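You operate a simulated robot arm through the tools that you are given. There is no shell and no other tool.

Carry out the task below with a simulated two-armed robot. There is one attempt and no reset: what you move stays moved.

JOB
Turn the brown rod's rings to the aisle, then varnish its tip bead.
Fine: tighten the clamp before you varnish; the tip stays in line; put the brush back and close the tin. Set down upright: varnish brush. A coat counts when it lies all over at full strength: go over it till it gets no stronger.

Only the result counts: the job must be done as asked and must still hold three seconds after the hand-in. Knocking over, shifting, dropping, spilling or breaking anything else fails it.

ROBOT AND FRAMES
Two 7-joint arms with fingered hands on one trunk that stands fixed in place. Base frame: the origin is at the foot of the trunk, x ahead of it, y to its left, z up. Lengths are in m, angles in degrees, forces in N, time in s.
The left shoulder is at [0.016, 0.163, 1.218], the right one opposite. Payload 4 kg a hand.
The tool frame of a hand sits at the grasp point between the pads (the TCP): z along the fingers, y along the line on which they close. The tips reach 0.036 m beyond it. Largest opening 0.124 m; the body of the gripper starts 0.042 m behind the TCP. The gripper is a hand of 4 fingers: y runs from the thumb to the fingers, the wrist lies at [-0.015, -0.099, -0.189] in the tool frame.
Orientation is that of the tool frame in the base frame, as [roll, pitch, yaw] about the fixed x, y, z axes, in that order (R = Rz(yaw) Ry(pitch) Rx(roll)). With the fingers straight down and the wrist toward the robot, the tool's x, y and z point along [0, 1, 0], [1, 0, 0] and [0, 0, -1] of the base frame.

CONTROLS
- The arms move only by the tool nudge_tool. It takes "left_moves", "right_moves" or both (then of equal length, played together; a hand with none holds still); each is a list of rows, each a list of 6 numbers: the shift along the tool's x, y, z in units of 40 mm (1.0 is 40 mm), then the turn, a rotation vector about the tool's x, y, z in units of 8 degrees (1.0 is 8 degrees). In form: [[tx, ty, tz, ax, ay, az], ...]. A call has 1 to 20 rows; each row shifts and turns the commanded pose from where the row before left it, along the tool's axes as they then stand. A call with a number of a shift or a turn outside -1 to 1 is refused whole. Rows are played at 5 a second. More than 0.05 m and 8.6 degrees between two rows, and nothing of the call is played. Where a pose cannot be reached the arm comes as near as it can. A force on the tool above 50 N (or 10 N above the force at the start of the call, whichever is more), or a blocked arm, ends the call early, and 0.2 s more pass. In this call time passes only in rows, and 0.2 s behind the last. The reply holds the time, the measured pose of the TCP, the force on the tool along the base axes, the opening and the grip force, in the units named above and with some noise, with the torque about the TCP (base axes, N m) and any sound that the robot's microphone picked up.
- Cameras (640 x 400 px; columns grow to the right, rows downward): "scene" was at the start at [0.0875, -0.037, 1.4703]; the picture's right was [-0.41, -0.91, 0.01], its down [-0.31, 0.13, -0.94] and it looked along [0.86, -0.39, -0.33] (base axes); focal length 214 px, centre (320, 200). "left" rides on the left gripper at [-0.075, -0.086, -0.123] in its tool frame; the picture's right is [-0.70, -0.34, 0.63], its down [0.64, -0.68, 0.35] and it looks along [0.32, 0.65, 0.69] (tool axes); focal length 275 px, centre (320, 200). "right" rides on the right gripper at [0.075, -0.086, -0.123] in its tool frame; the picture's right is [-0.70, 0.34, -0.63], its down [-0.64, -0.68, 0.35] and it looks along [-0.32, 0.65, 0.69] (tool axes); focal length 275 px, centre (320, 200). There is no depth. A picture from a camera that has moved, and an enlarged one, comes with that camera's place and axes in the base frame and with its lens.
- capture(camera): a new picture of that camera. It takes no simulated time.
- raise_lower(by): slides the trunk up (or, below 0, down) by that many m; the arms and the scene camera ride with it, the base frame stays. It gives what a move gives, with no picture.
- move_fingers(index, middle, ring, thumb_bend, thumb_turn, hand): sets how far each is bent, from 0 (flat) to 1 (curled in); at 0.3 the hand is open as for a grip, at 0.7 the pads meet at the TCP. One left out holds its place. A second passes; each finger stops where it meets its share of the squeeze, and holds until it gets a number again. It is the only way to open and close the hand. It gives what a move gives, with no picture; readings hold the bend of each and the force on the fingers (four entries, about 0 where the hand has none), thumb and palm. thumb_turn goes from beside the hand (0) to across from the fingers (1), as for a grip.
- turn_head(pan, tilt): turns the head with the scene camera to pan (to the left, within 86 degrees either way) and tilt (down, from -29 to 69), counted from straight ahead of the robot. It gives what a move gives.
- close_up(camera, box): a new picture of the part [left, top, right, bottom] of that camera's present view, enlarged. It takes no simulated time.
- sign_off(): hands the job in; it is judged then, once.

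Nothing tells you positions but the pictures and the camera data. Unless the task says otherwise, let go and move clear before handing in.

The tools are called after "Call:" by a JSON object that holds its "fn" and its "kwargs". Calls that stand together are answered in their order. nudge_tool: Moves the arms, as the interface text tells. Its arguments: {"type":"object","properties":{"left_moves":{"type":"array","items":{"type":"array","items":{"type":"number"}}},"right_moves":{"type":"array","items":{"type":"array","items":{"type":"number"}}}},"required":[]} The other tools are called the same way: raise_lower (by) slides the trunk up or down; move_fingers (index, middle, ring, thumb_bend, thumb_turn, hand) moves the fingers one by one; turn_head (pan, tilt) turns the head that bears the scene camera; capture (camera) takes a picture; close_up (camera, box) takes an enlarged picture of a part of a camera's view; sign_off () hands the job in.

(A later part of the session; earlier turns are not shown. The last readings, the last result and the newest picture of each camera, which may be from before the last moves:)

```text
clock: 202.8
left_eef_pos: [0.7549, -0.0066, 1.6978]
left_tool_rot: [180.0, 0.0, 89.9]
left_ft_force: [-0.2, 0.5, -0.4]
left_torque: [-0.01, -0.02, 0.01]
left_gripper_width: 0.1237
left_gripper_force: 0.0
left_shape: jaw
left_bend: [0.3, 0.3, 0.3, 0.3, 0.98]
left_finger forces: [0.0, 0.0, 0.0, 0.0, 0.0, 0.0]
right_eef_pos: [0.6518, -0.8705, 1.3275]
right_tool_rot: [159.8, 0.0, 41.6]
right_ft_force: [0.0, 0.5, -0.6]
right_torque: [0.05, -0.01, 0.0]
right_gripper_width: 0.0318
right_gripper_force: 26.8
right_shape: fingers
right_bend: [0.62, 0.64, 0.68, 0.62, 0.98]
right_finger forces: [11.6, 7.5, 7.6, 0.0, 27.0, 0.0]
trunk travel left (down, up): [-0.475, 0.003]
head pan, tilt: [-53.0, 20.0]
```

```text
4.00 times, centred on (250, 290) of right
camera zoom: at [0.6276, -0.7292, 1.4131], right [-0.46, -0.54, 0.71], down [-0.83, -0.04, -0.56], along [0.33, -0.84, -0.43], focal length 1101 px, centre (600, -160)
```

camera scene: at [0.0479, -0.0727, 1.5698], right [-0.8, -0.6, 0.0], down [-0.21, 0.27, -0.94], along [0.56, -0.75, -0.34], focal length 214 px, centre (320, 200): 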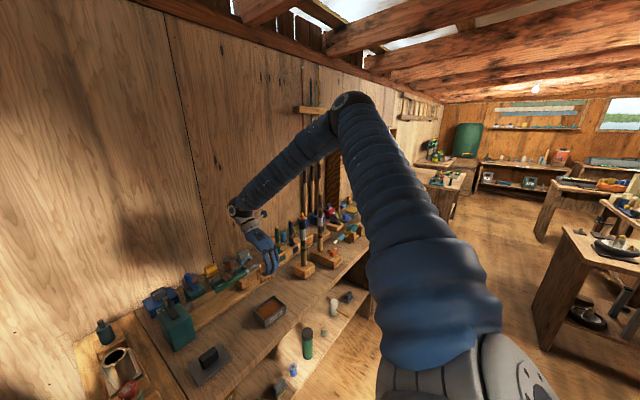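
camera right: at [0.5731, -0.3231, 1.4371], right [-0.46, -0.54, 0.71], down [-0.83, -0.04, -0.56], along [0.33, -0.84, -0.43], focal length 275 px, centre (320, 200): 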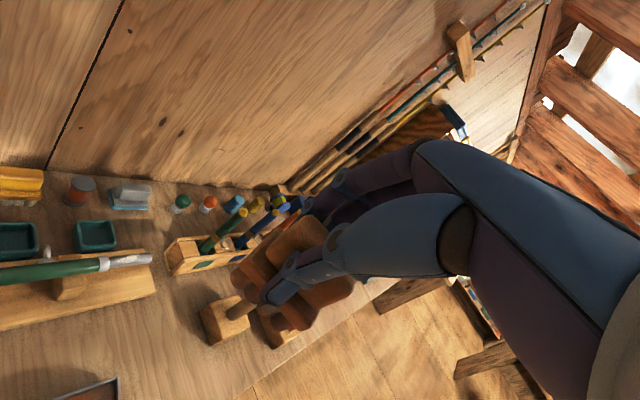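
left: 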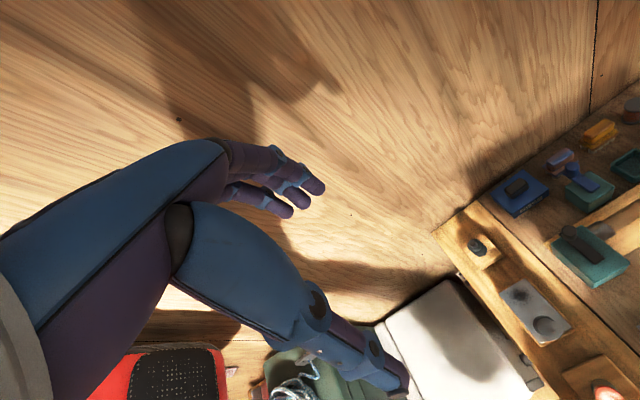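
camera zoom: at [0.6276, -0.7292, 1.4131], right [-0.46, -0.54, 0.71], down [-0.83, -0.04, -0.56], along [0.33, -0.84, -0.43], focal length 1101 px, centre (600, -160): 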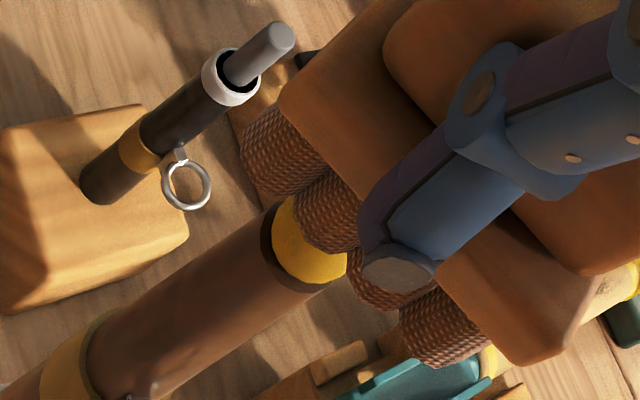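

The bead is directly under a near-row tuft. Lowering along the tool axis to contact.

Call:
{"fn": "nudge_tool", "kwargs": {"right_moves": [[0, 0, 0.12, 0, 0, 0]]}}

Call:
{"fn": "nudge_tool", "kwargs": {"right_moves": [[0, 0, 0.05, 0, 0, 0]]}}

Call:
{"fn": "nudge_tool", "kwargs": {"right_moves": [[0, 0, 0.05, 0, 0, 0]]}}

Call:
{"fn": "nudge_tool", "kwargs": {"right_moves": [[0, 0, 0.05, 0, 0, 0]]}}

```text
clock: 203.2
left_eef_pos: [0.7545, -0.0077, 1.6969]
left_tool_rot: [180.0, 0.0, 90.1]
left_ft_force: [-0.1, -0.4, -0.1]
left_torque: [-0.03, 0.03, 0.02]
left_gripper_width: 0.1235
left_gripper_force: 0.1
left_shape: jaw
left_bend: [0.3, 0.3, 0.3, 0.3, 0.98]
left_finger forces: [0.1, 0.1, 0.1, 0.1, 0.0, 0.0]
right_eef_pos: [0.6533, -0.8722, 1.3234]
right_tool_rot: [159.9, -0.1, 41.5]
right_ft_force: [0.3, 0.7, -0.8]
right_torque: [-0.01, 0.03, 0.04]
right_gripper_width: 0.0316
right_gripper_force: 26.9
right_shape: fingers
right_bend: [0.62, 0.64, 0.68, 0.62, 0.98]
right_finger forces: [11.8, 7.6, 7.7, 0.0, 27.0, 0.1]
trunk travel left (down, up): [-0.475, 0.003]
head pan, tilt: [-53.0, 20.0]
```

```text
clock: 203.6
left_eef_pos: [0.7539, -0.0065, 1.6981]
left_tool_rot: [180.0, 0.1, 90.0]
left_ft_force: [0.1, 0.6, 0.7]
left_torque: [0.01, -0.05, 0.0]
left_gripper_width: 0.1233
left_gripper_force: 0.0
left_shape: jaw
left_bend: [0.3, 0.3, 0.3, 0.3, 0.98]
left_finger forces: [0.1, 0.0, 0.0, 0.0, 0.0, 0.1]
right_eef_pos: [0.6532, -0.8707, 1.3229]
right_tool_rot: [159.9, -0.1, 41.4]
right_ft_force: [-1.2, -0.8, -0.5]
right_torque: [-0.01, 0.01, -0.02]
right_gripper_width: 0.0314
right_gripper_force: 26.7
right_shape: fingers
right_bend: [0.62, 0.64, 0.68, 0.62, 0.98]
right_finger forces: [11.6, 7.5, 7.6, 0.1, 27.0, 0.0]
trunk travel left (down, up): [-0.475, 0.003]
head pan, tilt: [-53.0, 20.0]
```

```text
clock: 204.0
left_eef_pos: [0.7539, -0.0061, 1.6982]
left_tool_rot: [179.9, 0.0, 90.0]
left_ft_force: [0.2, 0.4, -0.8]
left_torque: [0.0, 0.0, 0.02]
left_gripper_width: 0.1239
left_gripper_force: 0.0
left_shape: jaw
left_bend: [0.3, 0.3, 0.3, 0.3, 0.98]
left_finger forces: [0.0, 0.0, 0.1, 0.0, 0.1, 0.0]
right_eef_pos: [0.6548, -0.8717, 1.3219]
right_tool_rot: [159.9, 0.0, 41.6]
right_ft_force: [-0.8, 0.3, -0.4]
right_torque: [0.02, 0.03, 0.0]
right_gripper_width: 0.0318
right_gripper_force: 27.0
right_shape: fingers
right_bend: [0.62, 0.64, 0.68, 0.62, 0.98]
right_finger forces: [11.6, 7.5, 7.6, 0.1, 27.1, 0.0]
trunk travel left (down, up): [-0.475, 0.003]
head pan, tilt: [-53.0, 20.0]
```

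```text
clock: 204.4
left_eef_pos: [0.7533, -0.0069, 1.6979]
left_tool_rot: [-180.0, 0.0, 90.0]
left_ft_force: [-0.1, 0.1, -0.5]
left_torque: [0.0, 0.01, 0.0]
left_gripper_width: 0.1236
left_gripper_force: 0.0
left_shape: jaw
left_bend: [0.3, 0.3, 0.3, 0.3, 0.98]
left_finger forces: [0.1, 0.1, 0.1, 0.0, 0.0, 0.0]
right_eef_pos: [0.6549, -0.8722, 1.3199]
right_tool_rot: [159.8, -0.1, 41.6]
right_ft_force: [0.5, 0.5, -0.3]
right_torque: [-0.01, -0.01, -0.02]
right_gripper_width: 0.0315
right_gripper_force: 27.0
right_shape: fingers
right_bend: [0.62, 0.64, 0.68, 0.62, 0.98]
right_finger forces: [11.5, 7.5, 7.5, 0.0, 27.1, 0.0]
trunk travel left (down, up): [-0.475, 0.003]
head pan, tilt: [-53.0, 20.0]
```

Call:
{"fn": "nudge_tool", "kwargs": {"right_moves": [[0, 0, 0.06, 0, 0, 0]]}}

Call:
{"fn": "nudge_tool", "kwargs": {"right_moves": [[0, 0, 0.05, 0, 0, 0]]}}

Call:
{"fn": "nudge_tool", "kwargs": {"right_moves": [[0, 0, 0.05, 0, 0, 0]]}}

Call:
{"fn": "close_up", "kwargs": {"camera": "scene", "box": [305, 175, 335, 205]}}

Call:
{"fn": "close_up", "kwargs": {"camera": "right", "box": [200, 240, 300, 340]}}

```text
clock: 204.8
left_eef_pos: [0.7534, -0.0085, 1.6985]
left_tool_rot: [-179.9, 0.0, 90.1]
left_ft_force: [0.3, -0.1, -0.4]
left_torque: [-0.03, 0.0, -0.04]
left_gripper_width: 0.1238
left_gripper_force: 0.1
left_shape: jaw
left_bend: [0.3, 0.3, 0.3, 0.3, 0.98]
left_finger forces: [0.0, 0.1, 0.0, 0.1, 0.0, 0.0]
right_eef_pos: [0.655, -0.8732, 1.3181]
right_tool_rot: [159.9, 0.0, 41.4]
right_ft_force: [0.5, 0.9, -1.0]
right_torque: [0.05, -0.03, 0.0]
right_gripper_width: 0.0318
right_gripper_force: 26.5
right_shape: fingers
right_bend: [0.62, 0.64, 0.68, 0.62, 0.98]
right_finger forces: [11.7, 7.5, 7.6, 0.0, 27.1, 0.0]
trunk travel left (down, up): [-0.475, 0.003]
head pan, tilt: [-53.0, 20.0]
```

```text
clock: 205.2
left_eef_pos: [0.7537, -0.0069, 1.6972]
left_tool_rot: [-180.0, -0.1, 89.9]
left_ft_force: [-0.7, -0.7, -0.7]
left_torque: [0.0, 0.02, -0.02]
left_gripper_width: 0.1237
left_gripper_force: 0.0
left_shape: jaw
left_bend: [0.3, 0.3, 0.3, 0.3, 0.98]
left_finger forces: [0.1, 0.1, 0.0, 0.1, 0.1, 0.0]
right_eef_pos: [0.6565, -0.8732, 1.3163]
right_tool_rot: [160.0, -0.1, 41.6]
right_ft_force: [0.0, -0.2, -0.4]
right_torque: [0.0, 0.01, -0.01]
right_gripper_width: 0.0318
right_gripper_force: 26.9
right_shape: fingers
right_bend: [0.62, 0.64, 0.68, 0.62, 0.98]
right_finger forces: [11.5, 7.5, 7.7, 0.0, 26.9, 0.0]
trunk travel left (down, up): [-0.475, 0.003]
head pan, tilt: [-53.0, 20.0]
```

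```text
clock: 205.6
left_eef_pos: [0.7542, -0.0062, 1.697]
left_tool_rot: [180.0, 0.0, 90.0]
left_ft_force: [-0.6, -0.1, -1.3]
left_torque: [0.02, 0.0, 0.0]
left_gripper_width: 0.1235
left_gripper_force: 0.1
left_shape: jaw
left_bend: [0.3, 0.3, 0.3, 0.3, 0.98]
left_finger forces: [0.0, 0.0, 0.0, 0.1, 0.0, 0.1]
right_eef_pos: [0.657, -0.8736, 1.3142]
right_tool_rot: [159.9, 0.0, 41.5]
right_ft_force: [-0.7, -0.1, 0.0]
right_torque: [0.03, -0.02, 0.0]
right_gripper_width: 0.0313
right_gripper_force: 26.6
right_shape: fingers
right_bend: [0.62, 0.64, 0.68, 0.62, 0.98]
right_finger forces: [11.7, 7.4, 7.7, 0.1, 27.0, 0.0]
trunk travel left (down, up): [-0.475, 0.003]
head pan, tilt: [-53.0, 20.0]
```

```text
13.33 times, centred on (320, 190) of scene
camera zoom: at [0.0461, -0.0731, 1.5699], right [-0.8, -0.6, 0.0], down [-0.21, 0.27, -0.94], along [0.57, -0.75, -0.34], focal length 2860 px, centre (320, 333)
```

zoom: 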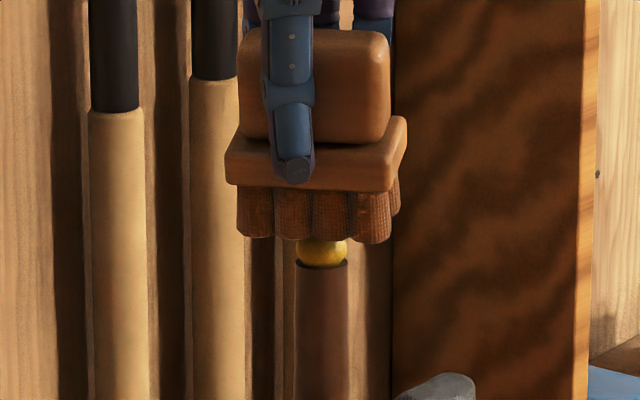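

```text
4.00 times, centred on (250, 290) of right
camera zoom: at [0.6314, -0.7328, 1.3989], right [-0.46, -0.54, 0.71], down [-0.83, -0.04, -0.56], along [0.33, -0.84, -0.43], focal length 1101 px, centre (600, -160)
```

zoom: 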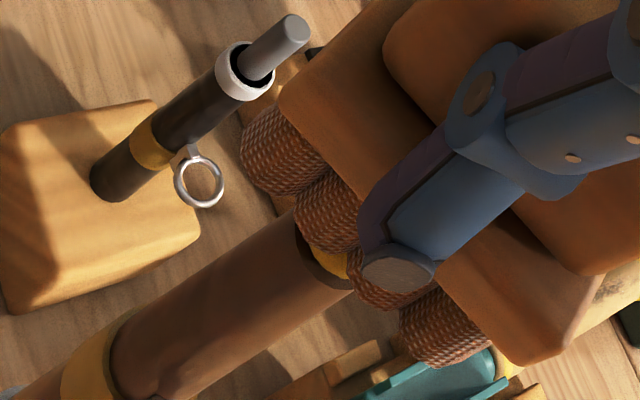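

Just touching. A touch more pressure and then a raster of strokes over the top.

Call:
{"fn": "nudge_tool", "kwargs": {"right_moves": [[0, 0, 0.05, 0, 0, 0]]}}

Call:
{"fn": "nudge_tool", "kwargs": {"right_moves": [[0.2, 0, 0, 0, 0, 0], [0.2, 0, 0, 0, 0, 0], [-0.2, 0, 0, 0, 0, 0], [-0.2, 0, 0, 0, 0, 0], [-0.2, 0, 0, 0, 0, 0], [-0.2, 0, 0, 0, 0, 0], [0.2, 0, 0, 0, 0, 0], [0.2, 0, 0, 0, 0, 0], [0, 0.1, 0, 0, 0, 0], [0.2, 0, 0, 0, 0, 0], [0.2, 0, 0, 0, 0, 0], [-0.2, 0, 0, 0, 0, 0], [-0.2, 0, 0, 0, 0, 0], [-0.2, 0, 0, 0, 0, 0], [-0.2, 0, 0, 0, 0, 0], [0.2, 0, 0, 0, 0, 0], [0.2, 0, 0, 0, 0, 0], [0, -0.1, 0, 0, 0, 0]]}}

Call:
{"fn": "nudge_tool", "kwargs": {"right_moves": [[0, -0.1, 0, 0, 0, 0], [0.2, 0, 0, 0, 0, 0], [0.2, 0, 0, 0, 0, 0], [-0.2, 0, 0, 0, 0, 0], [-0.2, 0, 0, 0, 0, 0], [-0.2, 0, 0, 0, 0, 0], [-0.2, 0, 0, 0, 0, 0], [0.2, 0, 0, 0, 0, 0], [0.2, 0, 0, 0, 0, 0], [0, -0.12, 0, 0, 0, 0], [0.2, 0, 0, 0, 0, 0], [0.2, 0, 0, 0, 0, 0], [-0.2, 0, 0, 0, 0, 0], [-0.2, 0, 0, 0, 0, 0], [-0.2, 0, 0, 0, 0, 0], [-0.2, 0, 0, 0, 0, 0], [0.2, 0, 0, 0, 0, 0], [0.2, 0, 0, 0, 0, 0], [0, 0.22, 0, 0, 0, 0]]}}

```text
clock: 206.0
left_eef_pos: [0.7532, -0.0053, 1.6985]
left_tool_rot: [-180.0, 0.1, 90.1]
left_ft_force: [0.1, 0.4, -0.6]
left_torque: [0.02, 0.0, 0.0]
left_gripper_width: 0.1236
left_gripper_force: 0.1
left_shape: jaw
left_bend: [0.3, 0.3, 0.3, 0.3, 0.98]
left_finger forces: [0.0, 0.0, 0.0, 0.1, 0.0, 0.0]
right_eef_pos: [0.6571, -0.8742, 1.3125]
right_tool_rot: [159.7, -0.1, 41.5]
right_ft_force: [-0.2, 1.0, 7.8]
right_torque: [0.03, 0.01, -0.04]
right_gripper_width: 0.0316
right_gripper_force: 28.4
right_shape: fingers
right_bend: [0.62, 0.64, 0.68, 0.62, 0.98]
right_finger forces: [12.1, 7.8, 8.0, 0.0, 28.6, 0.0]
trunk travel left (down, up): [-0.475, 0.003]
head pan, tilt: [-53.0, 20.0]
```

```text
clock: 209.8
left_eef_pos: [0.7518, -0.0054, 1.6991]
left_tool_rot: [179.9, 0.1, 90.0]
left_ft_force: [0.1, 0.5, -0.1]
left_torque: [0.01, -0.01, 0.02]
left_gripper_width: 0.1238
left_gripper_force: 0.0
left_shape: jaw
left_bend: [0.3, 0.3, 0.3, 0.3, 0.98]
left_finger forces: [0.0, 0.0, 0.0, 0.1, 0.0, 0.0]
right_eef_pos: [0.6572, -0.8725, 1.3131]
right_tool_rot: [159.8, -0.1, 41.6]
right_ft_force: [0.9, -1.7, 13.2]
right_torque: [-0.29, -0.08, -0.02]
right_gripper_width: 0.0318
right_gripper_force: 31.8
right_shape: fingers
right_bend: [0.62, 0.64, 0.67, 0.62, 0.98]
right_finger forces: [13.1, 12.5, 9.2, 0.0, 28.2, 0.1]
trunk travel left (down, up): [-0.475, 0.003]
head pan, tilt: [-53.0, 20.0]
```

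```text
clock: 213.8
left_eef_pos: [0.7534, -0.005, 1.6978]
left_tool_rot: [180.0, 0.1, 90.1]
left_ft_force: [-0.3, -0.5, -0.4]
left_torque: [-0.01, 0.0, -0.02]
left_gripper_width: 0.1238
left_gripper_force: 0.1
left_shape: jaw
left_bend: [0.3, 0.3, 0.3, 0.3, 0.98]
left_finger forces: [0.0, 0.0, 0.0, 0.0, 0.0, 0.0]
right_eef_pos: [0.6579, -0.8714, 1.3122]
right_tool_rot: [159.8, 0.1, 41.7]
right_ft_force: [-2.2, 4.5, 12.0]
right_torque: [0.1, 0.11, -0.05]
right_gripper_width: 0.0319
right_gripper_force: 33.2
right_shape: fingers
right_bend: [0.61, 0.63, 0.67, 0.62, 0.98]
right_finger forces: [12.3, 12.9, 8.1, 0.1, 32.6, 0.0]
trunk travel left (down, up): [-0.475, 0.003]
head pan, tilt: [-53.0, 20.0]
```

Lifting to inspect the film.

Call:
{"fn": "nudge_tool", "kwargs": {"right_moves": [[0, 0.171, -0.47, 0, 0, 0], [0, 0.171, -0.47, 0, 0, 0], [0, 0.171, -0.47, 0, 0, 0]]}}

Call:
{"fn": "close_up", "kwargs": {"camera": "scene", "box": [308, 185, 332, 203]}}

Call:
{"fn": "capture", "kwargs": {"camera": "right"}}

Call:
{"fn": "close_up", "kwargs": {"camera": "right", "box": [200, 290, 260, 340]}}

```text
clock: 214.6
left_eef_pos: [0.7538, -0.0066, 1.6977]
left_tool_rot: [179.9, 0.0, 90.0]
left_ft_force: [0.4, 0.3, 0.6]
left_torque: [0.01, 0.02, -0.02]
left_gripper_width: 0.1235
left_gripper_force: 0.0
left_shape: jaw
left_bend: [0.3, 0.3, 0.3, 0.3, 0.98]
left_finger forces: [0.1, 0.0, 0.0, 0.0, 0.0, 0.0]
right_eef_pos: [0.6571, -0.875, 1.3712]
right_tool_rot: [160.0, 0.0, 41.5]
right_ft_force: [-0.5, 0.5, -1.3]
right_torque: [0.05, 0.0, 0.01]
right_gripper_width: 0.032
right_gripper_force: 29.2
right_shape: fingers
right_bend: [0.61, 0.64, 0.67, 0.62, 0.98]
right_finger forces: [12.1, 9.2, 8.0, 0.0, 27.9, 0.0]
trunk travel left (down, up): [-0.475, 0.003]
head pan, tilt: [-53.0, 20.0]
```

```text
16.00 times, centred on (320, 194) of scene
camera zoom: at [0.0465, -0.0735, 1.5699], right [-0.8, -0.6, 0.0], down [-0.21, 0.27, -0.94], along [0.57, -0.75, -0.34], focal length 3432 px, centre (320, 296)
```

zoom: 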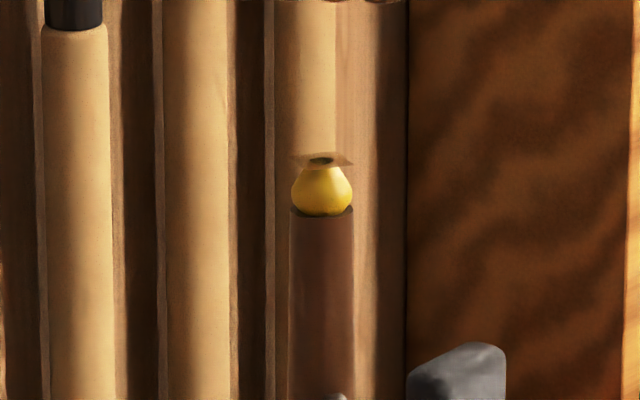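

```text
taken
camera right: at [0.6321, -0.7335, 1.4556], right [-0.46, -0.54, 0.71], down [-0.83, -0.04, -0.56], along [0.33, -0.84, -0.43], focal length 275 px, centre (320, 200)
```

right: 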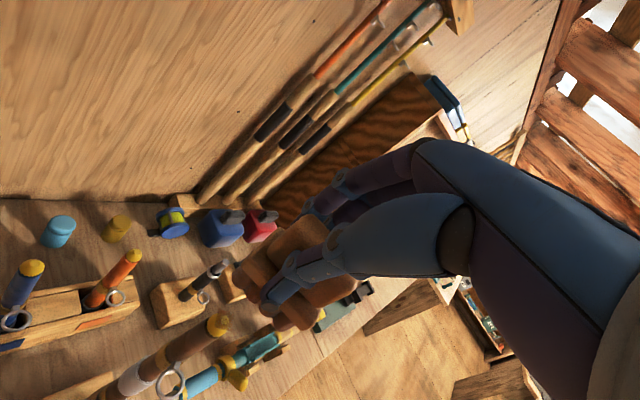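

```text
8.00 times, centred on (230, 315) of right
camera zoom: at [0.6321, -0.7335, 1.4556], right [-0.46, -0.54, 0.71], down [-0.83, -0.04, -0.56], along [0.33, -0.84, -0.43], focal length 2202 px, centre (1040, -720)
```

zoom: 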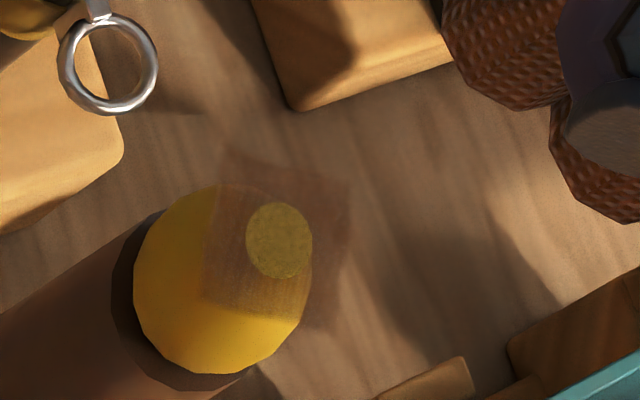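

The square film is clear now. I'll do another full set of strokes and compare at this same pose to see whether it still gets stronger.

Call:
{"fn": "nudge_tool", "kwargs": {"right_moves": [[0, -0.171, 0.47, 0, 0, 0], [0, -0.171, 0.47, 0, 0, 0], [0, -0.16, 0.44, 0, 0, 0], [0.2, 0, 0, 0, 0, 0], [0.2, 0, 0, 0, 0, 0], [-0.2, 0, 0, 0, 0, 0], [-0.2, 0, 0, 0, 0, 0], [-0.2, 0, 0, 0, 0, 0], [-0.2, 0, 0, 0, 0, 0], [0.2, 0, 0, 0, 0, 0], [0.2, 0, 0, 0, 0, 0], [0, 0.12, 0, 0, 0, 0], [0.2, 0, 0, 0, 0, 0], [0.2, 0, 0, 0, 0, 0], [-0.2, 0, 0, 0, 0, 0], [-0.2, 0, 0, 0, 0, 0], [-0.2, 0, 0, 0, 0, 0], [-0.2, 0, 0, 0, 0, 0], [0.2, 0, 0, 0, 0, 0], [0.2, 0, 0, 0, 0, 0]]}}

Call:
{"fn": "nudge_tool", "kwargs": {"right_moves": [[0, -0.12, 0, 0, 0, 0], [0, -0.12, 0, 0, 0, 0], [0.2, 0, 0, 0, 0, 0], [0.2, 0, 0, 0, 0, 0], [-0.2, 0, 0, 0, 0, 0], [-0.2, 0, 0, 0, 0, 0], [-0.2, 0, 0, 0, 0, 0], [-0.2, 0, 0, 0, 0, 0], [0.2, 0, 0, 0, 0, 0], [0.2, 0, 0, 0, 0, 0], [0, -0.12, 0, 0, 0, 0], [0.2, 0, 0, 0, 0, 0], [0.2, 0, 0, 0, 0, 0], [-0.2, 0, 0, 0, 0, 0], [-0.2, 0, 0, 0, 0, 0], [-0.2, 0, 0, 0, 0, 0], [-0.2, 0, 0, 0, 0, 0], [0.2, 0, 0, 0, 0, 0], [0.2, 0, 0, 0, 0, 0], [0, 0.24, 0, 0, 0, 0]]}}

Call:
{"fn": "nudge_tool", "kwargs": {"right_moves": [[0, 0.171, -0.47, 0, 0, 0], [0, 0.171, -0.47, 0, 0, 0], [0, 0.16, -0.44, 0, 0, 0]]}}

Call:
{"fn": "close_up", "kwargs": {"camera": "right", "box": [200, 290, 260, 340]}}

Call:
{"fn": "close_up", "kwargs": {"camera": "scene", "box": [308, 185, 332, 203]}}

```text
clock: 218.8
left_eef_pos: [0.7541, -0.0063, 1.6975]
left_tool_rot: [-179.9, 0.0, 90.0]
left_ft_force: [-0.2, -0.1, -0.8]
left_torque: [-0.01, 0.0, -0.03]
left_gripper_width: 0.1238
left_gripper_force: 0.1
left_shape: jaw
left_bend: [0.3, 0.3, 0.3, 0.3, 0.98]
left_finger forces: [0.1, 0.0, 0.0, 0.0, 0.0, 0.0]
right_eef_pos: [0.6605, -0.8775, 1.3147]
right_tool_rot: [159.9, 0.1, 41.5]
right_ft_force: [-0.5, -1.5, -1.2]
right_torque: [0.01, 0.02, 0.02]
right_gripper_width: 0.032
right_gripper_force: 28.0
right_shape: fingers
right_bend: [0.61, 0.64, 0.67, 0.62, 0.98]
right_finger forces: [12.1, 9.0, 8.0, 0.0, 27.9, 0.0]
trunk travel left (down, up): [-0.475, 0.003]
head pan, tilt: [-53.0, 20.0]
```

```text
clock: 223.0
left_eef_pos: [0.7526, -0.0056, 1.698]
left_tool_rot: [180.0, -0.1, 90.0]
left_ft_force: [0.5, 0.1, 0.2]
left_torque: [-0.02, 0.01, 0.0]
left_gripper_width: 0.1242
left_gripper_force: 0.1
left_shape: jaw
left_bend: [0.3, 0.3, 0.3, 0.3, 0.98]
left_finger forces: [0.1, 0.1, 0.1, 0.0, 0.1, 0.1]
right_eef_pos: [0.656, -0.873, 1.3127]
right_tool_rot: [159.9, 0.0, 41.6]
right_ft_force: [-0.7, 2.4, 8.3]
right_torque: [0.11, 0.1, -0.02]
right_gripper_width: 0.0317
right_gripper_force: 30.5
right_shape: fingers
right_bend: [0.61, 0.63, 0.67, 0.62, 0.98]
right_finger forces: [12.1, 10.7, 8.1, 0.0, 31.3, 0.0]
trunk travel left (down, up): [-0.475, 0.003]
head pan, tilt: [-53.0, 20.0]
```

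```text
clock: 223.8
left_eef_pos: [0.7542, -0.0061, 1.6974]
left_tool_rot: [-179.9, 0.0, 90.0]
left_ft_force: [0.0, 0.6, 0.2]
left_torque: [-0.03, 0.01, -0.01]
left_gripper_width: 0.1238
left_gripper_force: 0.1
left_shape: jaw
left_bend: [0.3, 0.3, 0.3, 0.3, 0.98]
left_finger forces: [0.0, 0.0, 0.0, 0.0, 0.0, 0.1]
right_eef_pos: [0.6567, -0.8744, 1.3702]
right_tool_rot: [160.0, 0.0, 41.6]
right_ft_force: [-0.1, 1.1, -0.8]
right_torque: [0.0, 0.0, -0.02]
right_gripper_width: 0.0317
right_gripper_force: 28.5
right_shape: fingers
right_bend: [0.61, 0.64, 0.67, 0.62, 0.98]
right_finger forces: [12.0, 8.7, 8.1, 0.0, 28.3, 0.1]
trunk travel left (down, up): [-0.475, 0.003]
head pan, tilt: [-53.0, 20.0]
```

```text
8.00 times, centred on (230, 315) of right
camera zoom: at [0.6321, -0.7338, 1.4557], right [-0.46, -0.54, 0.71], down [-0.83, -0.04, -0.56], along [0.33, -0.84, -0.43], focal length 2202 px, centre (1040, -720)
```

zoom: 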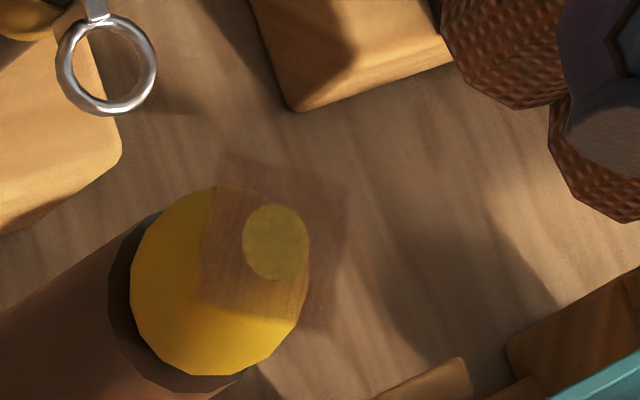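

```text
16.00 times, centred on (320, 194) of scene
camera zoom: at [0.0464, -0.0734, 1.5699], right [-0.8, -0.6, 0.0], down [-0.21, 0.27, -0.94], along [0.57, -0.75, -0.34], focal length 3432 px, centre (320, 296)
```

zoom: 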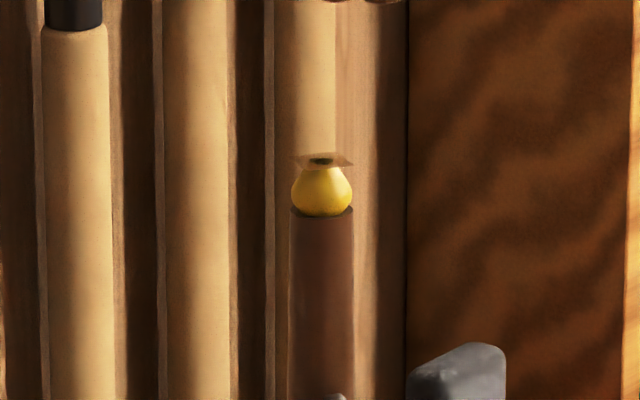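

The film looks the same strength as before this last set, which suggests it's saturated. I'll zoom in to check that it is even all over.

Call:
{"fn": "close_up", "kwargs": {"camera": "right", "box": [216, 302, 246, 330]}}

```text
14.29 times, centred on (231, 316) of right
camera zoom: at [0.6321, -0.7338, 1.4557], right [-0.46, -0.54, 0.71], down [-0.83, -0.04, -0.56], along [0.33, -0.84, -0.43], focal length 3932 px, centre (1591, -1457)
```

zoom: 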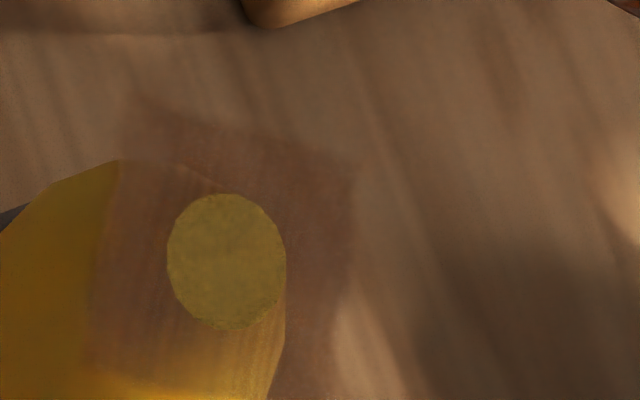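

The film is even, centred and no longer getting stronger, so the coat is complete. Now I'll take the brush back to its original spot.

Call:
{"fn": "nudge_tool", "kwargs": {"right_moves": [[0.437, -0.756, -0.141, 0, 0, 0], [0.437, -0.756, -0.141, 0, 0, 0], [0.437, -0.756, -0.141, 0, 0, 0], [0.437, -0.756, -0.141, 0, 0, 0], [0.437, -0.756, -0.141, 0, 0, 0], [0.437, -0.756, -0.141, 0, 0, 0], [0.437, -0.756, -0.141, 0, 0, 0], [0.437, -0.756, -0.141, 0, 0, 0], [0, 0, 0, 0.83, 0, 0], [0, 0, 0, 0.83, 0, 0], [0, 0, 0, 0.84, 0, 0], [0, 0, 0, 0, 0, -0.864], [0, 0, 0, 0, 0, -0.864], [0, 0, 0, 0, 0, -0.864], [0, 0, 0, 0, 0, -0.864], [0, 0, 0, 0, 0, -0.864], [0, 0, 0, 0, 0, -0.864], [0, 0, 0, 0, 0, -0.864]]}}

Call:
{"fn": "capture", "kwargs": {"camera": "right"}}

Call:
{"fn": "close_up", "kwargs": {"camera": "scene", "box": [308, 185, 332, 203]}}

```text
clock: 227.6
left_eef_pos: [0.7529, -0.0074, 1.6984]
left_tool_rot: [180.0, -0.1, 90.0]
left_ft_force: [-0.1, -0.7, 0.4]
left_torque: [0.03, 0.01, 0.03]
left_gripper_width: 0.1238
left_gripper_force: 0.1
left_shape: jaw
left_bend: [0.3, 0.3, 0.3, 0.3, 0.98]
left_finger forces: [0.0, 0.0, 0.0, 0.0, 0.0, 0.0]
right_eef_pos: [0.6026, -0.5998, 1.3313]
right_tool_rot: [179.9, 0.0, 90.0]
right_ft_force: [-0.1, 0.0, -1.2]
right_torque: [0.02, 0.02, -0.01]
right_gripper_width: 0.0316
right_gripper_force: 27.8
right_shape: fingers
right_bend: [0.61, 0.64, 0.67, 0.62, 0.98]
right_finger forces: [12.1, 7.9, 8.0, 0.0, 27.8, 0.0]
trunk travel left (down, up): [-0.475, 0.003]
head pan, tilt: [-53.0, 20.0]
```

```text
taken
camera right: at [0.5166, -0.5254, 1.4525], right [0.34, -0.7, 0.63], down [-0.68, -0.64, -0.35], along [0.65, -0.32, -0.69], focal length 275 px, centre (320, 200)
```

right: 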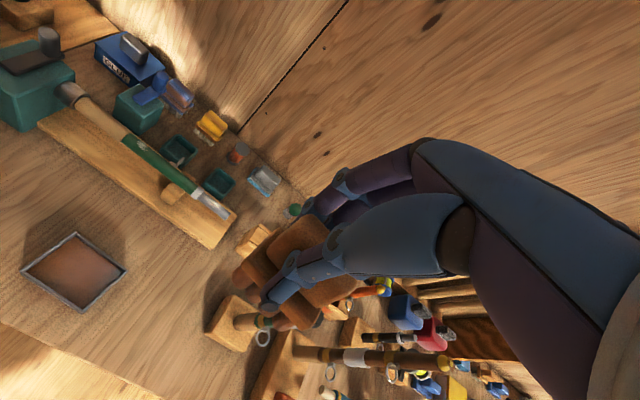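

```text
16.00 times, centred on (320, 194) of scene
camera zoom: at [0.0461, -0.0735, 1.5699], right [-0.8, -0.6, 0.0], down [-0.21, 0.27, -0.94], along [0.57, -0.75, -0.34], focal length 3432 px, centre (320, 296)
```

zoom: 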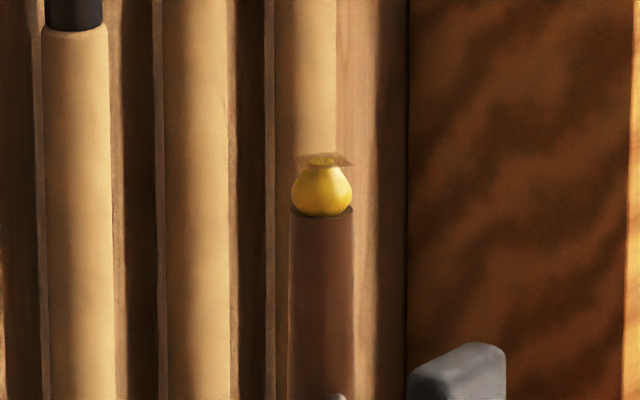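

Checking the film once more from this new angle before moving on.

Call:
{"fn": "close_up", "kwargs": {"camera": "right", "box": [430, 348, 464, 376]}}

```text
14.29 times, centred on (447, 362) of right
camera zoom: at [0.5166, -0.5254, 1.4525], right [0.34, -0.7, 0.63], down [-0.68, -0.64, -0.35], along [0.65, -0.32, -0.69], focal length 3932 px, centre (-1494, -2114)
```

zoom: 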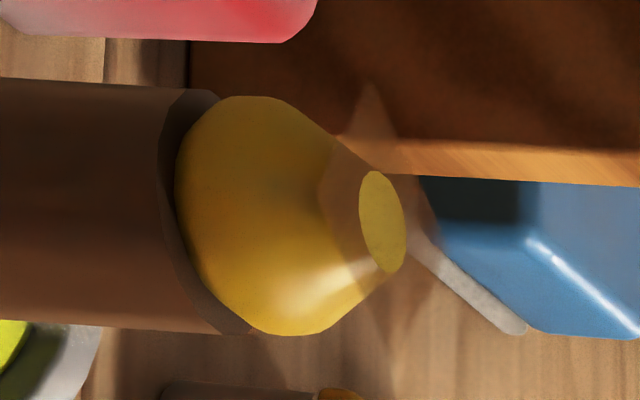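

The film shows here as a translucent plate over the tip. To be certain it's at full strength I'll use this as a reference view, take one more dip, go over it again and compare.

Call:
{"fn": "nudge_tool", "kwargs": {"right_moves": [[0.42, -0.016, 0.94, 0, 0, 0], [0.42, -0.016, 0.94, 0, 0, 0], [0.42, -0.016, 0.94, 0, 0, 0], [0.42, -0.016, 0.94, 0, 0, 0], [0.42, -0.016, 0.94, 0, 0, 0], [0.42, -0.016, 0.94, 0, 0, 0], [0.42, -0.016, 0.94, 0, 0, 0], [0.42, -0.016, 0.94, 0, 0, 0]]}}

Call:
{"fn": "nudge_tool", "kwargs": {"right_moves": [[0, 0, 0.7, 0, 0, 0], [0, 0, 0.7, 0, 0, 0], [0, 0, 0.38, 0, 0, 0]]}}

Call:
{"fn": "nudge_tool", "kwargs": {"right_moves": [[0, 0, 0.07, 0, 0, 0]]}}

Call:
{"fn": "close_up", "kwargs": {"camera": "scene", "box": [236, 272, 300, 332]}}

```text
clock: 229.4
left_eef_pos: [0.7545, -0.0079, 1.6974]
left_tool_rot: [-179.8, 0.0, 89.9]
left_ft_force: [-0.4, 0.7, 0.2]
left_torque: [-0.01, 0.01, -0.01]
left_gripper_width: 0.1236
left_gripper_force: 0.2
left_shape: jaw
left_bend: [0.3, 0.3, 0.3, 0.3, 0.98]
left_finger forces: [0.0, 0.0, 0.1, 0.0, 0.0, 0.1]
right_eef_pos: [0.5959, -0.4656, 1.0301]
right_tool_rot: [179.8, 0.0, 89.9]
right_ft_force: [0.4, -1.4, -1.0]
right_torque: [0.04, -0.02, 0.02]
right_gripper_width: 0.0319
right_gripper_force: 27.3
right_shape: fingers
right_bend: [0.61, 0.64, 0.67, 0.62, 0.98]
right_finger forces: [11.8, 7.9, 7.8, 0.0, 27.1, 0.0]
trunk travel left (down, up): [-0.475, 0.003]
head pan, tilt: [-53.0, 20.0]
```

```text
clock: 230.2
left_eef_pos: [0.7537, -0.006, 1.6978]
left_tool_rot: [180.0, 0.0, 90.0]
left_ft_force: [0.1, 0.2, 0.4]
left_torque: [0.02, 0.02, 0.01]
left_gripper_width: 0.1235
left_gripper_force: 0.0
left_shape: jaw
left_bend: [0.3, 0.3, 0.3, 0.3, 0.98]
left_finger forces: [0.0, 0.0, 0.0, 0.0, 0.0, 0.1]
right_eef_pos: [0.596, -0.4656, 0.959]
right_tool_rot: [180.0, 0.0, 89.9]
right_ft_force: [0.6, 0.2, -0.5]
right_torque: [0.0, 0.0, 0.02]
right_gripper_width: 0.032
right_gripper_force: 27.2
right_shape: fingers
right_bend: [0.61, 0.64, 0.67, 0.62, 0.98]
right_finger forces: [11.7, 7.9, 7.7, 0.0, 27.0, 0.1]
trunk travel left (down, up): [-0.475, 0.003]
head pan, tilt: [-53.0, 20.0]
```

```text
clock: 230.6
left_eef_pos: [0.7531, -0.0053, 1.6977]
left_tool_rot: [180.0, 0.0, 90.0]
left_ft_force: [0.0, 0.4, 0.4]
left_torque: [0.0, 0.0, 0.04]
left_gripper_width: 0.1238
left_gripper_force: 0.2
left_shape: jaw
left_bend: [0.3, 0.3, 0.3, 0.3, 0.98]
left_finger forces: [0.0, 0.1, 0.0, 0.0, 0.0, 0.1]
right_eef_pos: [0.5954, -0.4658, 0.9562]
right_tool_rot: [179.8, 0.0, 89.9]
right_ft_force: [0.0, -0.6, 4.3]
right_torque: [-0.03, -0.07, -0.03]
right_gripper_width: 0.0314
right_gripper_force: 29.1
right_shape: fingers
right_bend: [0.61, 0.64, 0.67, 0.62, 0.98]
right_finger forces: [12.0, 9.3, 7.5, 0.0, 28.4, 0.1]
trunk travel left (down, up): [-0.475, 0.003]
head pan, tilt: [-53.0, 20.0]
```

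```text
6.67 times, centred on (268, 302) of scene
camera zoom: at [0.0453, -0.0729, 1.57], right [-0.8, -0.6, 0.0], down [-0.21, 0.27, -0.94], along [0.57, -0.75, -0.34], focal length 1430 px, centre (667, -480)
```

zoom: 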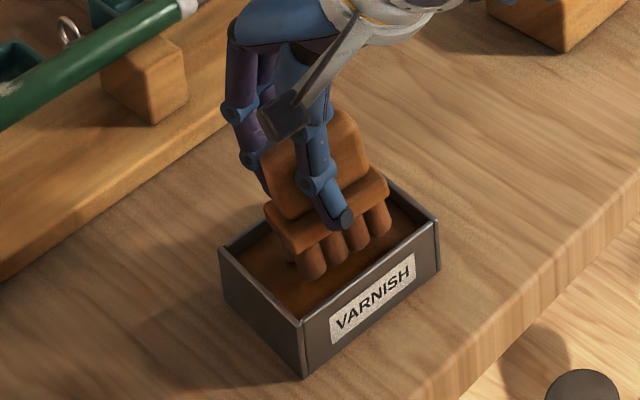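

Call:
{"fn": "nudge_tool", "kwargs": {"right_moves": [[0, 0, 0.04, 0, 0, 0], [0.08, 0, 0, 0, 0, 0], [-0.08, 0, 0, 0, 0, 0], [0, 0, -0.3, 0, 0, 0], [0, 0, -0.9, 0, 0, 0], [0, 0, -0.95, 0, 0, 0], [0, 0, -0.975, 0, 0, 0], [0, 0, -0.975, 0, 0, 0], [0, 0, -0.975, 0, 0, 0], [0, 0, -0.975, 0, 0, 0], [0, 0, -0.975, 0, 0, 0], [0, 0, -0.975, 0, 0, 0], [0, 0, -0.975, 0, 0, 0], [0, 0, -0.975, 0, 0, 0]]}}

Call:
{"fn": "nudge_tool", "kwargs": {"right_moves": [[0, 0, 0, 0, 0, 0.868], [0, 0, 0, 0, 0, 0.868], [0, 0, 0, 0, 0, 0.868], [0, 0, 0, 0, 0, 0.868], [0, 0, 0, 0, 0, 0.868], [0, 0, 0, 0, 0, 0.868], [0, 0, 0, 0, 0, 0.842], [0, 0, 0, -0.83, 0, 0], [0, 0, 0, -0.83, 0, 0], [0, 0, 0, -0.84, 0, 0]]}}

Call:
{"fn": "nudge_tool", "kwargs": {"right_moves": [[-0.5166, 0.7364, 0.2268, 0, 0, 0], [-0.5166, 0.7364, 0.2268, 0, 0, 0], [-0.5166, 0.7364, 0.2268, 0, 0, 0], [-0.5166, 0.7364, 0.2268, 0, 0, 0], [-0.5166, 0.7364, 0.2268, 0, 0, 0], [-0.5166, 0.7364, 0.2268, 0, 0, 0], [-0.5166, 0.7364, 0.2268, 0, 0, 0], [-0.5166, 0.7364, 0.2268, 0, 0, 0], [-0.5166, 0.7364, 0.2268, 0, 0, 0], [-0.5166, 0.7364, 0.2268, 0, 0, 0], [-0.5166, 0.7364, 0.2268, 0, 0, 0]]}}

Call:
{"fn": "close_up", "kwargs": {"camera": "scene", "box": [305, 165, 335, 205]}}

```text
clock: 233.6
left_eef_pos: [0.7541, -0.0059, 1.6975]
left_tool_rot: [-180.0, 0.0, 90.0]
left_ft_force: [-0.4, -0.1, -0.4]
left_torque: [-0.01, -0.02, 0.01]
left_gripper_width: 0.1237
left_gripper_force: 0.0
left_shape: jaw
left_bend: [0.3, 0.3, 0.3, 0.3, 0.98]
left_finger forces: [0.1, 0.1, 0.0, 0.0, 0.0, 0.0]
right_eef_pos: [0.5967, -0.4642, 1.3508]
right_tool_rot: [-180.0, 0.1, 89.9]
right_ft_force: [0.2, 0.6, -1.5]
right_torque: [0.02, 0.02, -0.03]
right_gripper_width: 0.0316
right_gripper_force: 27.0
right_shape: fingers
right_bend: [0.62, 0.64, 0.67, 0.62, 0.98]
right_finger forces: [12.0, 7.8, 7.8, 0.1, 27.2, 0.0]
trunk travel left (down, up): [-0.475, 0.003]
head pan, tilt: [-53.0, 20.0]
```

```text
clock: 235.8
left_eef_pos: [0.753, -0.0066, 1.6983]
left_tool_rot: [-179.9, -0.1, 90.0]
left_ft_force: [-0.1, -0.6, -0.3]
left_torque: [-0.01, 0.0, 0.01]
left_gripper_width: 0.1237
left_gripper_force: 0.1
left_shape: jaw
left_bend: [0.3, 0.3, 0.3, 0.3, 0.98]
left_finger forces: [0.0, 0.0, 0.0, 0.0, 0.0, 0.1]
right_eef_pos: [0.5974, -0.4652, 1.3523]
right_tool_rot: [159.8, 0.0, 41.5]
right_ft_force: [-0.4, -0.2, -0.6]
right_torque: [0.03, 0.0, 0.0]
right_gripper_width: 0.0317
right_gripper_force: 27.3
right_shape: fingers
right_bend: [0.62, 0.64, 0.67, 0.62, 0.98]
right_finger forces: [11.9, 7.7, 7.6, 0.0, 27.5, 0.0]
trunk travel left (down, up): [-0.475, 0.003]
head pan, tilt: [-53.0, 20.0]
```

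```text
clock: 238.2
left_eef_pos: [0.7541, -0.0067, 1.6982]
left_tool_rot: [-179.9, 0.0, 89.9]
left_ft_force: [-0.6, -0.6, -0.2]
left_torque: [0.0, -0.01, 0.01]
left_gripper_width: 0.1238
left_gripper_force: 0.2
left_shape: jaw
left_bend: [0.3, 0.3, 0.3, 0.3, 0.98]
left_finger forces: [0.1, 0.0, 0.1, 0.1, 0.1, 0.0]
right_eef_pos: [0.6536, -0.8727, 1.3679]
right_tool_rot: [159.9, 0.0, 41.7]
right_ft_force: [-1.1, -0.8, -1.5]
right_torque: [0.04, 0.0, 0.02]
right_gripper_width: 0.0321
right_gripper_force: 27.5
right_shape: fingers
right_bend: [0.62, 0.64, 0.67, 0.62, 0.98]
right_finger forces: [11.9, 7.5, 7.5, 0.1, 27.3, 0.0]
trunk travel left (down, up): [-0.475, 0.003]
head pan, tilt: [-53.0, 20.0]
```

```text
10.00 times, centred on (320, 185) of scene
camera zoom: at [0.0467, -0.0742, 1.5698], right [-0.8, -0.6, 0.0], down [-0.21, 0.27, -0.94], along [0.57, -0.75, -0.34], focal length 2145 px, centre (320, 350)
```

zoom: 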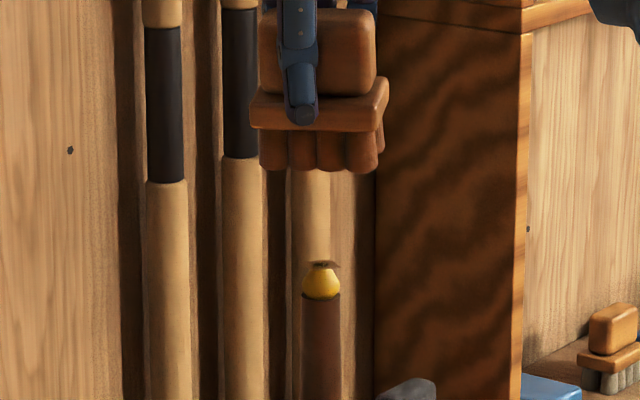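

Call:
{"fn": "nudge_tool", "kwargs": {"right_moves": [[0, -0.171, 0.47, 0, 0, 0], [0, -0.171, 0.47, 0, 0, 0], [0, 0, 0.2, 0, 0, 0], [0, 0, 0.12, 0, 0, 0]]}}

Call:
{"fn": "nudge_tool", "kwargs": {"right_moves": [[0, 0, 0.06, 0, 0, 0]]}}

Call:
{"fn": "nudge_tool", "kwargs": {"right_moves": [[0, 0, 0.04, 0, 0, 0]]}}

```text
clock: 239.2
left_eef_pos: [0.7544, -0.0077, 1.6971]
left_tool_rot: [-180.0, 0.0, 89.9]
left_ft_force: [-0.1, 0.6, -0.8]
left_torque: [0.0, 0.0, 0.01]
left_gripper_width: 0.1238
left_gripper_force: 0.0
left_shape: jaw
left_bend: [0.3, 0.3, 0.3, 0.3, 0.98]
left_finger forces: [0.1, 0.1, 0.1, 0.1, 0.0, 0.0]
right_eef_pos: [0.6547, -0.8738, 1.3173]
right_tool_rot: [160.0, 0.0, 41.6]
right_ft_force: [0.8, -0.8, -0.3]
right_torque: [0.0, 0.0, 0.0]
right_gripper_width: 0.0316
right_gripper_force: 27.1
right_shape: fingers
right_bend: [0.62, 0.64, 0.67, 0.62, 0.98]
right_finger forces: [12.0, 7.6, 7.7, 0.0, 27.5, 0.0]
trunk travel left (down, up): [-0.475, 0.003]
head pan, tilt: [-53.0, 20.0]
```

```text
clock: 239.6
left_eef_pos: [0.7532, -0.0067, 1.6981]
left_tool_rot: [180.0, 0.0, 90.1]
left_ft_force: [-0.2, 0.4, 0.2]
left_torque: [-0.01, -0.02, 0.01]
left_gripper_width: 0.1236
left_gripper_force: 0.1
left_shape: jaw
left_bend: [0.3, 0.3, 0.3, 0.3, 0.98]
left_finger forces: [0.0, 0.0, 0.0, 0.1, 0.0, 0.0]
right_eef_pos: [0.6548, -0.8737, 1.3155]
right_tool_rot: [159.8, -0.1, 41.5]
right_ft_force: [0.0, 0.6, -1.1]
right_torque: [0.05, 0.0, 0.02]
right_gripper_width: 0.0321
right_gripper_force: 27.2
right_shape: fingers
right_bend: [0.62, 0.64, 0.67, 0.62, 0.98]
right_finger forces: [12.0, 7.6, 7.7, 0.1, 27.4, 0.0]
trunk travel left (down, up): [-0.475, 0.003]
head pan, tilt: [-53.0, 20.0]
```

```text
clock: 240.0
left_eef_pos: [0.7541, -0.0071, 1.6984]
left_tool_rot: [-180.0, 0.1, 89.9]
left_ft_force: [0.5, -0.4, 0.4]
left_torque: [0.0, 0.03, -0.04]
left_gripper_width: 0.1238
left_gripper_force: 0.0
left_shape: jaw
left_bend: [0.3, 0.3, 0.3, 0.3, 0.98]
left_finger forces: [0.1, 0.0, 0.0, 0.0, 0.0, 0.1]
right_eef_pos: [0.6556, -0.8744, 1.3137]
right_tool_rot: [159.8, -0.1, 41.6]
right_ft_force: [0.3, -0.1, -0.8]
right_torque: [-0.01, 0.0, 0.0]
right_gripper_width: 0.0316
right_gripper_force: 27.1
right_shape: fingers
right_bend: [0.62, 0.64, 0.67, 0.62, 0.98]
right_finger forces: [11.9, 7.7, 7.5, 0.0, 27.4, 0.0]
trunk travel left (down, up): [-0.475, 0.003]
head pan, tilt: [-53.0, 20.0]
```

Call:
{"fn": "nudge_tool", "kwargs": {"right_moves": [[0, 0, 0.04, 0, 0, 0]]}}

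Call:
{"fn": "nudge_tool", "kwargs": {"right_moves": [[0, 0, 0.03, 0, 0, 0]]}}

```text
clock: 240.4
left_eef_pos: [0.7542, -0.0054, 1.6971]
left_tool_rot: [180.0, -0.1, 90.0]
left_ft_force: [-0.5, 0.1, 0.4]
left_torque: [-0.01, -0.02, -0.01]
left_gripper_width: 0.1239
left_gripper_force: 0.2
left_shape: jaw
left_bend: [0.3, 0.3, 0.3, 0.3, 0.98]
left_finger forces: [0.0, 0.0, 0.0, 0.0, 0.0, 0.0]
right_eef_pos: [0.6556, -0.8749, 1.3133]
right_tool_rot: [159.9, -0.1, 41.6]
right_ft_force: [0.2, 0.7, 3.5]
right_torque: [0.0, -0.01, -0.03]
right_gripper_width: 0.0315
right_gripper_force: 28.5
right_shape: fingers
right_bend: [0.62, 0.64, 0.67, 0.62, 0.98]
right_finger forces: [12.1, 9.0, 7.8, 0.0, 27.8, 0.0]
trunk travel left (down, up): [-0.475, 0.003]
head pan, tilt: [-53.0, 20.0]
```

```text
clock: 240.8
left_eef_pos: [0.7518, -0.0048, 1.6977]
left_tool_rot: [-180.0, 0.1, 89.9]
left_ft_force: [-0.1, -0.3, -0.7]
left_torque: [0.01, 0.01, -0.01]
left_gripper_width: 0.1237
left_gripper_force: 0.1
left_shape: jaw
left_bend: [0.3, 0.3, 0.3, 0.3, 0.98]
left_finger forces: [0.1, 0.0, 0.0, 0.0, 0.0, 0.1]
right_eef_pos: [0.6547, -0.8737, 1.3133]
right_tool_rot: [159.8, -0.1, 41.6]
right_ft_force: [0.6, -0.3, 11.8]
right_torque: [-0.19, -0.08, 0.01]
right_gripper_width: 0.0315
right_gripper_force: 30.8
right_shape: fingers
right_bend: [0.62, 0.64, 0.67, 0.62, 0.98]
right_finger forces: [12.5, 12.2, 8.2, 0.0, 28.3, 0.0]
trunk travel left (down, up): [-0.475, 0.003]
head pan, tilt: [-53.0, 20.0]
```

In contact. Going over it again with two full rasters.

Call:
{"fn": "nudge_tool", "kwargs": {"right_moves": [[0.2, 0, 0, 0, 0, 0], [0.2, 0, 0, 0, 0, 0], [-0.2, 0, 0, 0, 0, 0], [-0.2, 0, 0, 0, 0, 0], [-0.2, 0, 0, 0, 0, 0], [-0.2, 0, 0, 0, 0, 0], [0.2, 0, 0, 0, 0, 0], [0.2, 0, 0, 0, 0, 0], [0, -0.1, 0, 0, 0, 0], [0.2, 0, 0, 0, 0, 0], [0.2, 0, 0, 0, 0, 0], [-0.2, 0, 0, 0, 0, 0], [-0.2, 0, 0, 0, 0, 0], [-0.2, 0, 0, 0, 0, 0], [-0.2, 0, 0, 0, 0, 0], [0.2, 0, 0, 0, 0, 0], [0.2, 0, 0, 0, 0, 0], [0, -0.1, 0, 0, 0, 0]]}}

Call:
{"fn": "nudge_tool", "kwargs": {"right_moves": [[0.2, 0, 0, 0, 0, 0], [0.2, 0, 0, 0, 0, 0], [-0.2, 0, 0, 0, 0, 0], [-0.2, 0, 0, 0, 0, 0], [-0.2, 0, 0, 0, 0, 0], [-0.2, 0, 0, 0, 0, 0], [0.2, 0, 0, 0, 0, 0], [0.2, 0, 0, 0, 0, 0], [0, 0.1, 0, 0, 0, 0], [0, 0.2, 0, 0, 0, 0], [0.2, 0, 0, 0, 0, 0], [0.2, 0, 0, 0, 0, 0], [-0.2, 0, 0, 0, 0, 0], [-0.2, 0, 0, 0, 0, 0], [-0.2, 0, 0, 0, 0, 0], [-0.2, 0, 0, 0, 0, 0], [0.2, 0, 0, 0, 0, 0], [0.2, 0, 0, 0, 0, 0], [0, -0.1, 0, 0, 0, 0]]}}

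Call:
{"fn": "nudge_tool", "kwargs": {"right_moves": [[0, 0.171, -0.47, 0, 0, 0], [0, 0.171, -0.47, 0, 0, 0], [0, 0.171, -0.47, 0, 0, 0]]}}

Call:
{"fn": "close_up", "kwargs": {"camera": "right", "box": [200, 290, 260, 340]}}

```text
clock: 244.6
left_eef_pos: [0.7516, -0.004, 1.6986]
left_tool_rot: [179.9, 0.1, 90.1]
left_ft_force: [0.3, 0.3, -0.5]
left_torque: [0.0, -0.02, 0.0]
left_gripper_width: 0.1235
left_gripper_force: 0.1
left_shape: jaw
left_bend: [0.3, 0.3, 0.3, 0.3, 0.98]
left_finger forces: [0.1, 0.0, 0.0, 0.0, 0.0, 0.0]
right_eef_pos: [0.6506, -0.8674, 1.3109]
right_tool_rot: [159.8, -0.1, 41.5]
right_ft_force: [-1.8, -0.5, 20.8]
right_torque: [-0.43, -0.13, -0.04]
right_gripper_width: 0.0318
right_gripper_force: 36.4
right_shape: fingers
right_bend: [0.61, 0.63, 0.67, 0.63, 0.98]
right_finger forces: [14.5, 18.9, 9.0, 0.0, 29.6, 0.1]
trunk travel left (down, up): [-0.475, 0.003]
head pan, tilt: [-53.0, 20.0]
```

```text
clock: 248.6
left_eef_pos: [0.7516, -0.0041, 1.6985]
left_tool_rot: [-180.0, 0.0, 90.0]
left_ft_force: [0.3, -0.4, 0.2]
left_torque: [0.02, -0.04, 0.0]
left_gripper_width: 0.1236
left_gripper_force: 0.1
left_shape: jaw
left_bend: [0.3, 0.3, 0.3, 0.3, 0.98]
left_finger forces: [0.1, 0.0, 0.0, 0.1, 0.0, 0.1]
right_eef_pos: [0.6557, -0.8736, 1.312]
right_tool_rot: [159.8, 0.0, 41.7]
right_ft_force: [1.2, -0.9, 9.0]
right_torque: [-0.22, -0.08, 0.0]
right_gripper_width: 0.0321
right_gripper_force: 32.4
right_shape: fingers
right_bend: [0.61, 0.63, 0.67, 0.63, 0.98]
right_finger forces: [12.7, 14.9, 8.5, 0.0, 28.7, 0.0]
trunk travel left (down, up): [-0.475, 0.003]
head pan, tilt: [-53.0, 20.0]
```

```text
clock: 249.4
left_eef_pos: [0.7537, -0.0059, 1.698]
left_tool_rot: [-179.9, 0.1, 90.0]
left_ft_force: [-0.7, -0.4, -0.9]
left_torque: [0.02, -0.02, -0.02]
left_gripper_width: 0.1238
left_gripper_force: 0.1
left_shape: jaw
left_bend: [0.3, 0.3, 0.3, 0.3, 0.98]
left_finger forces: [0.0, 0.1, 0.0, 0.0, 0.1, 0.0]
right_eef_pos: [0.657, -0.8753, 1.37]
right_tool_rot: [160.0, 0.1, 41.5]
right_ft_force: [0.0, 0.0, -0.6]
right_torque: [0.02, 0.0, -0.01]
right_gripper_width: 0.0319
right_gripper_force: 29.5
right_shape: fingers
right_bend: [0.61, 0.63, 0.67, 0.63, 0.98]
right_finger forces: [12.2, 9.8, 7.9, 0.1, 28.3, 0.0]
trunk travel left (down, up): [-0.475, 0.003]
head pan, tilt: [-53.0, 20.0]
```

```text
8.00 times, centred on (230, 315) of right
camera zoom: at [0.6325, -0.734, 1.455], right [-0.46, -0.54, 0.71], down [-0.83, -0.04, -0.56], along [0.33, -0.84, -0.43], focal length 2202 px, centre (1040, -720)
```

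zoom: 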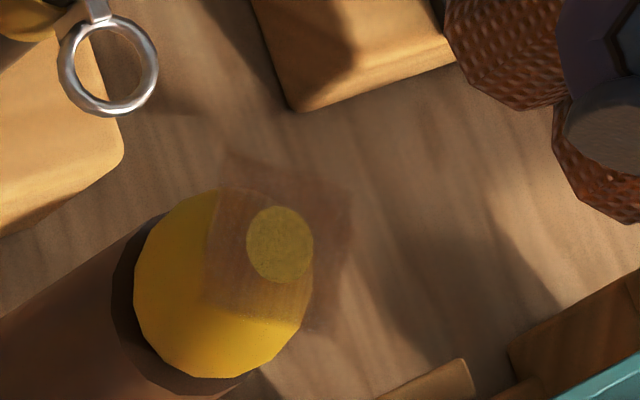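

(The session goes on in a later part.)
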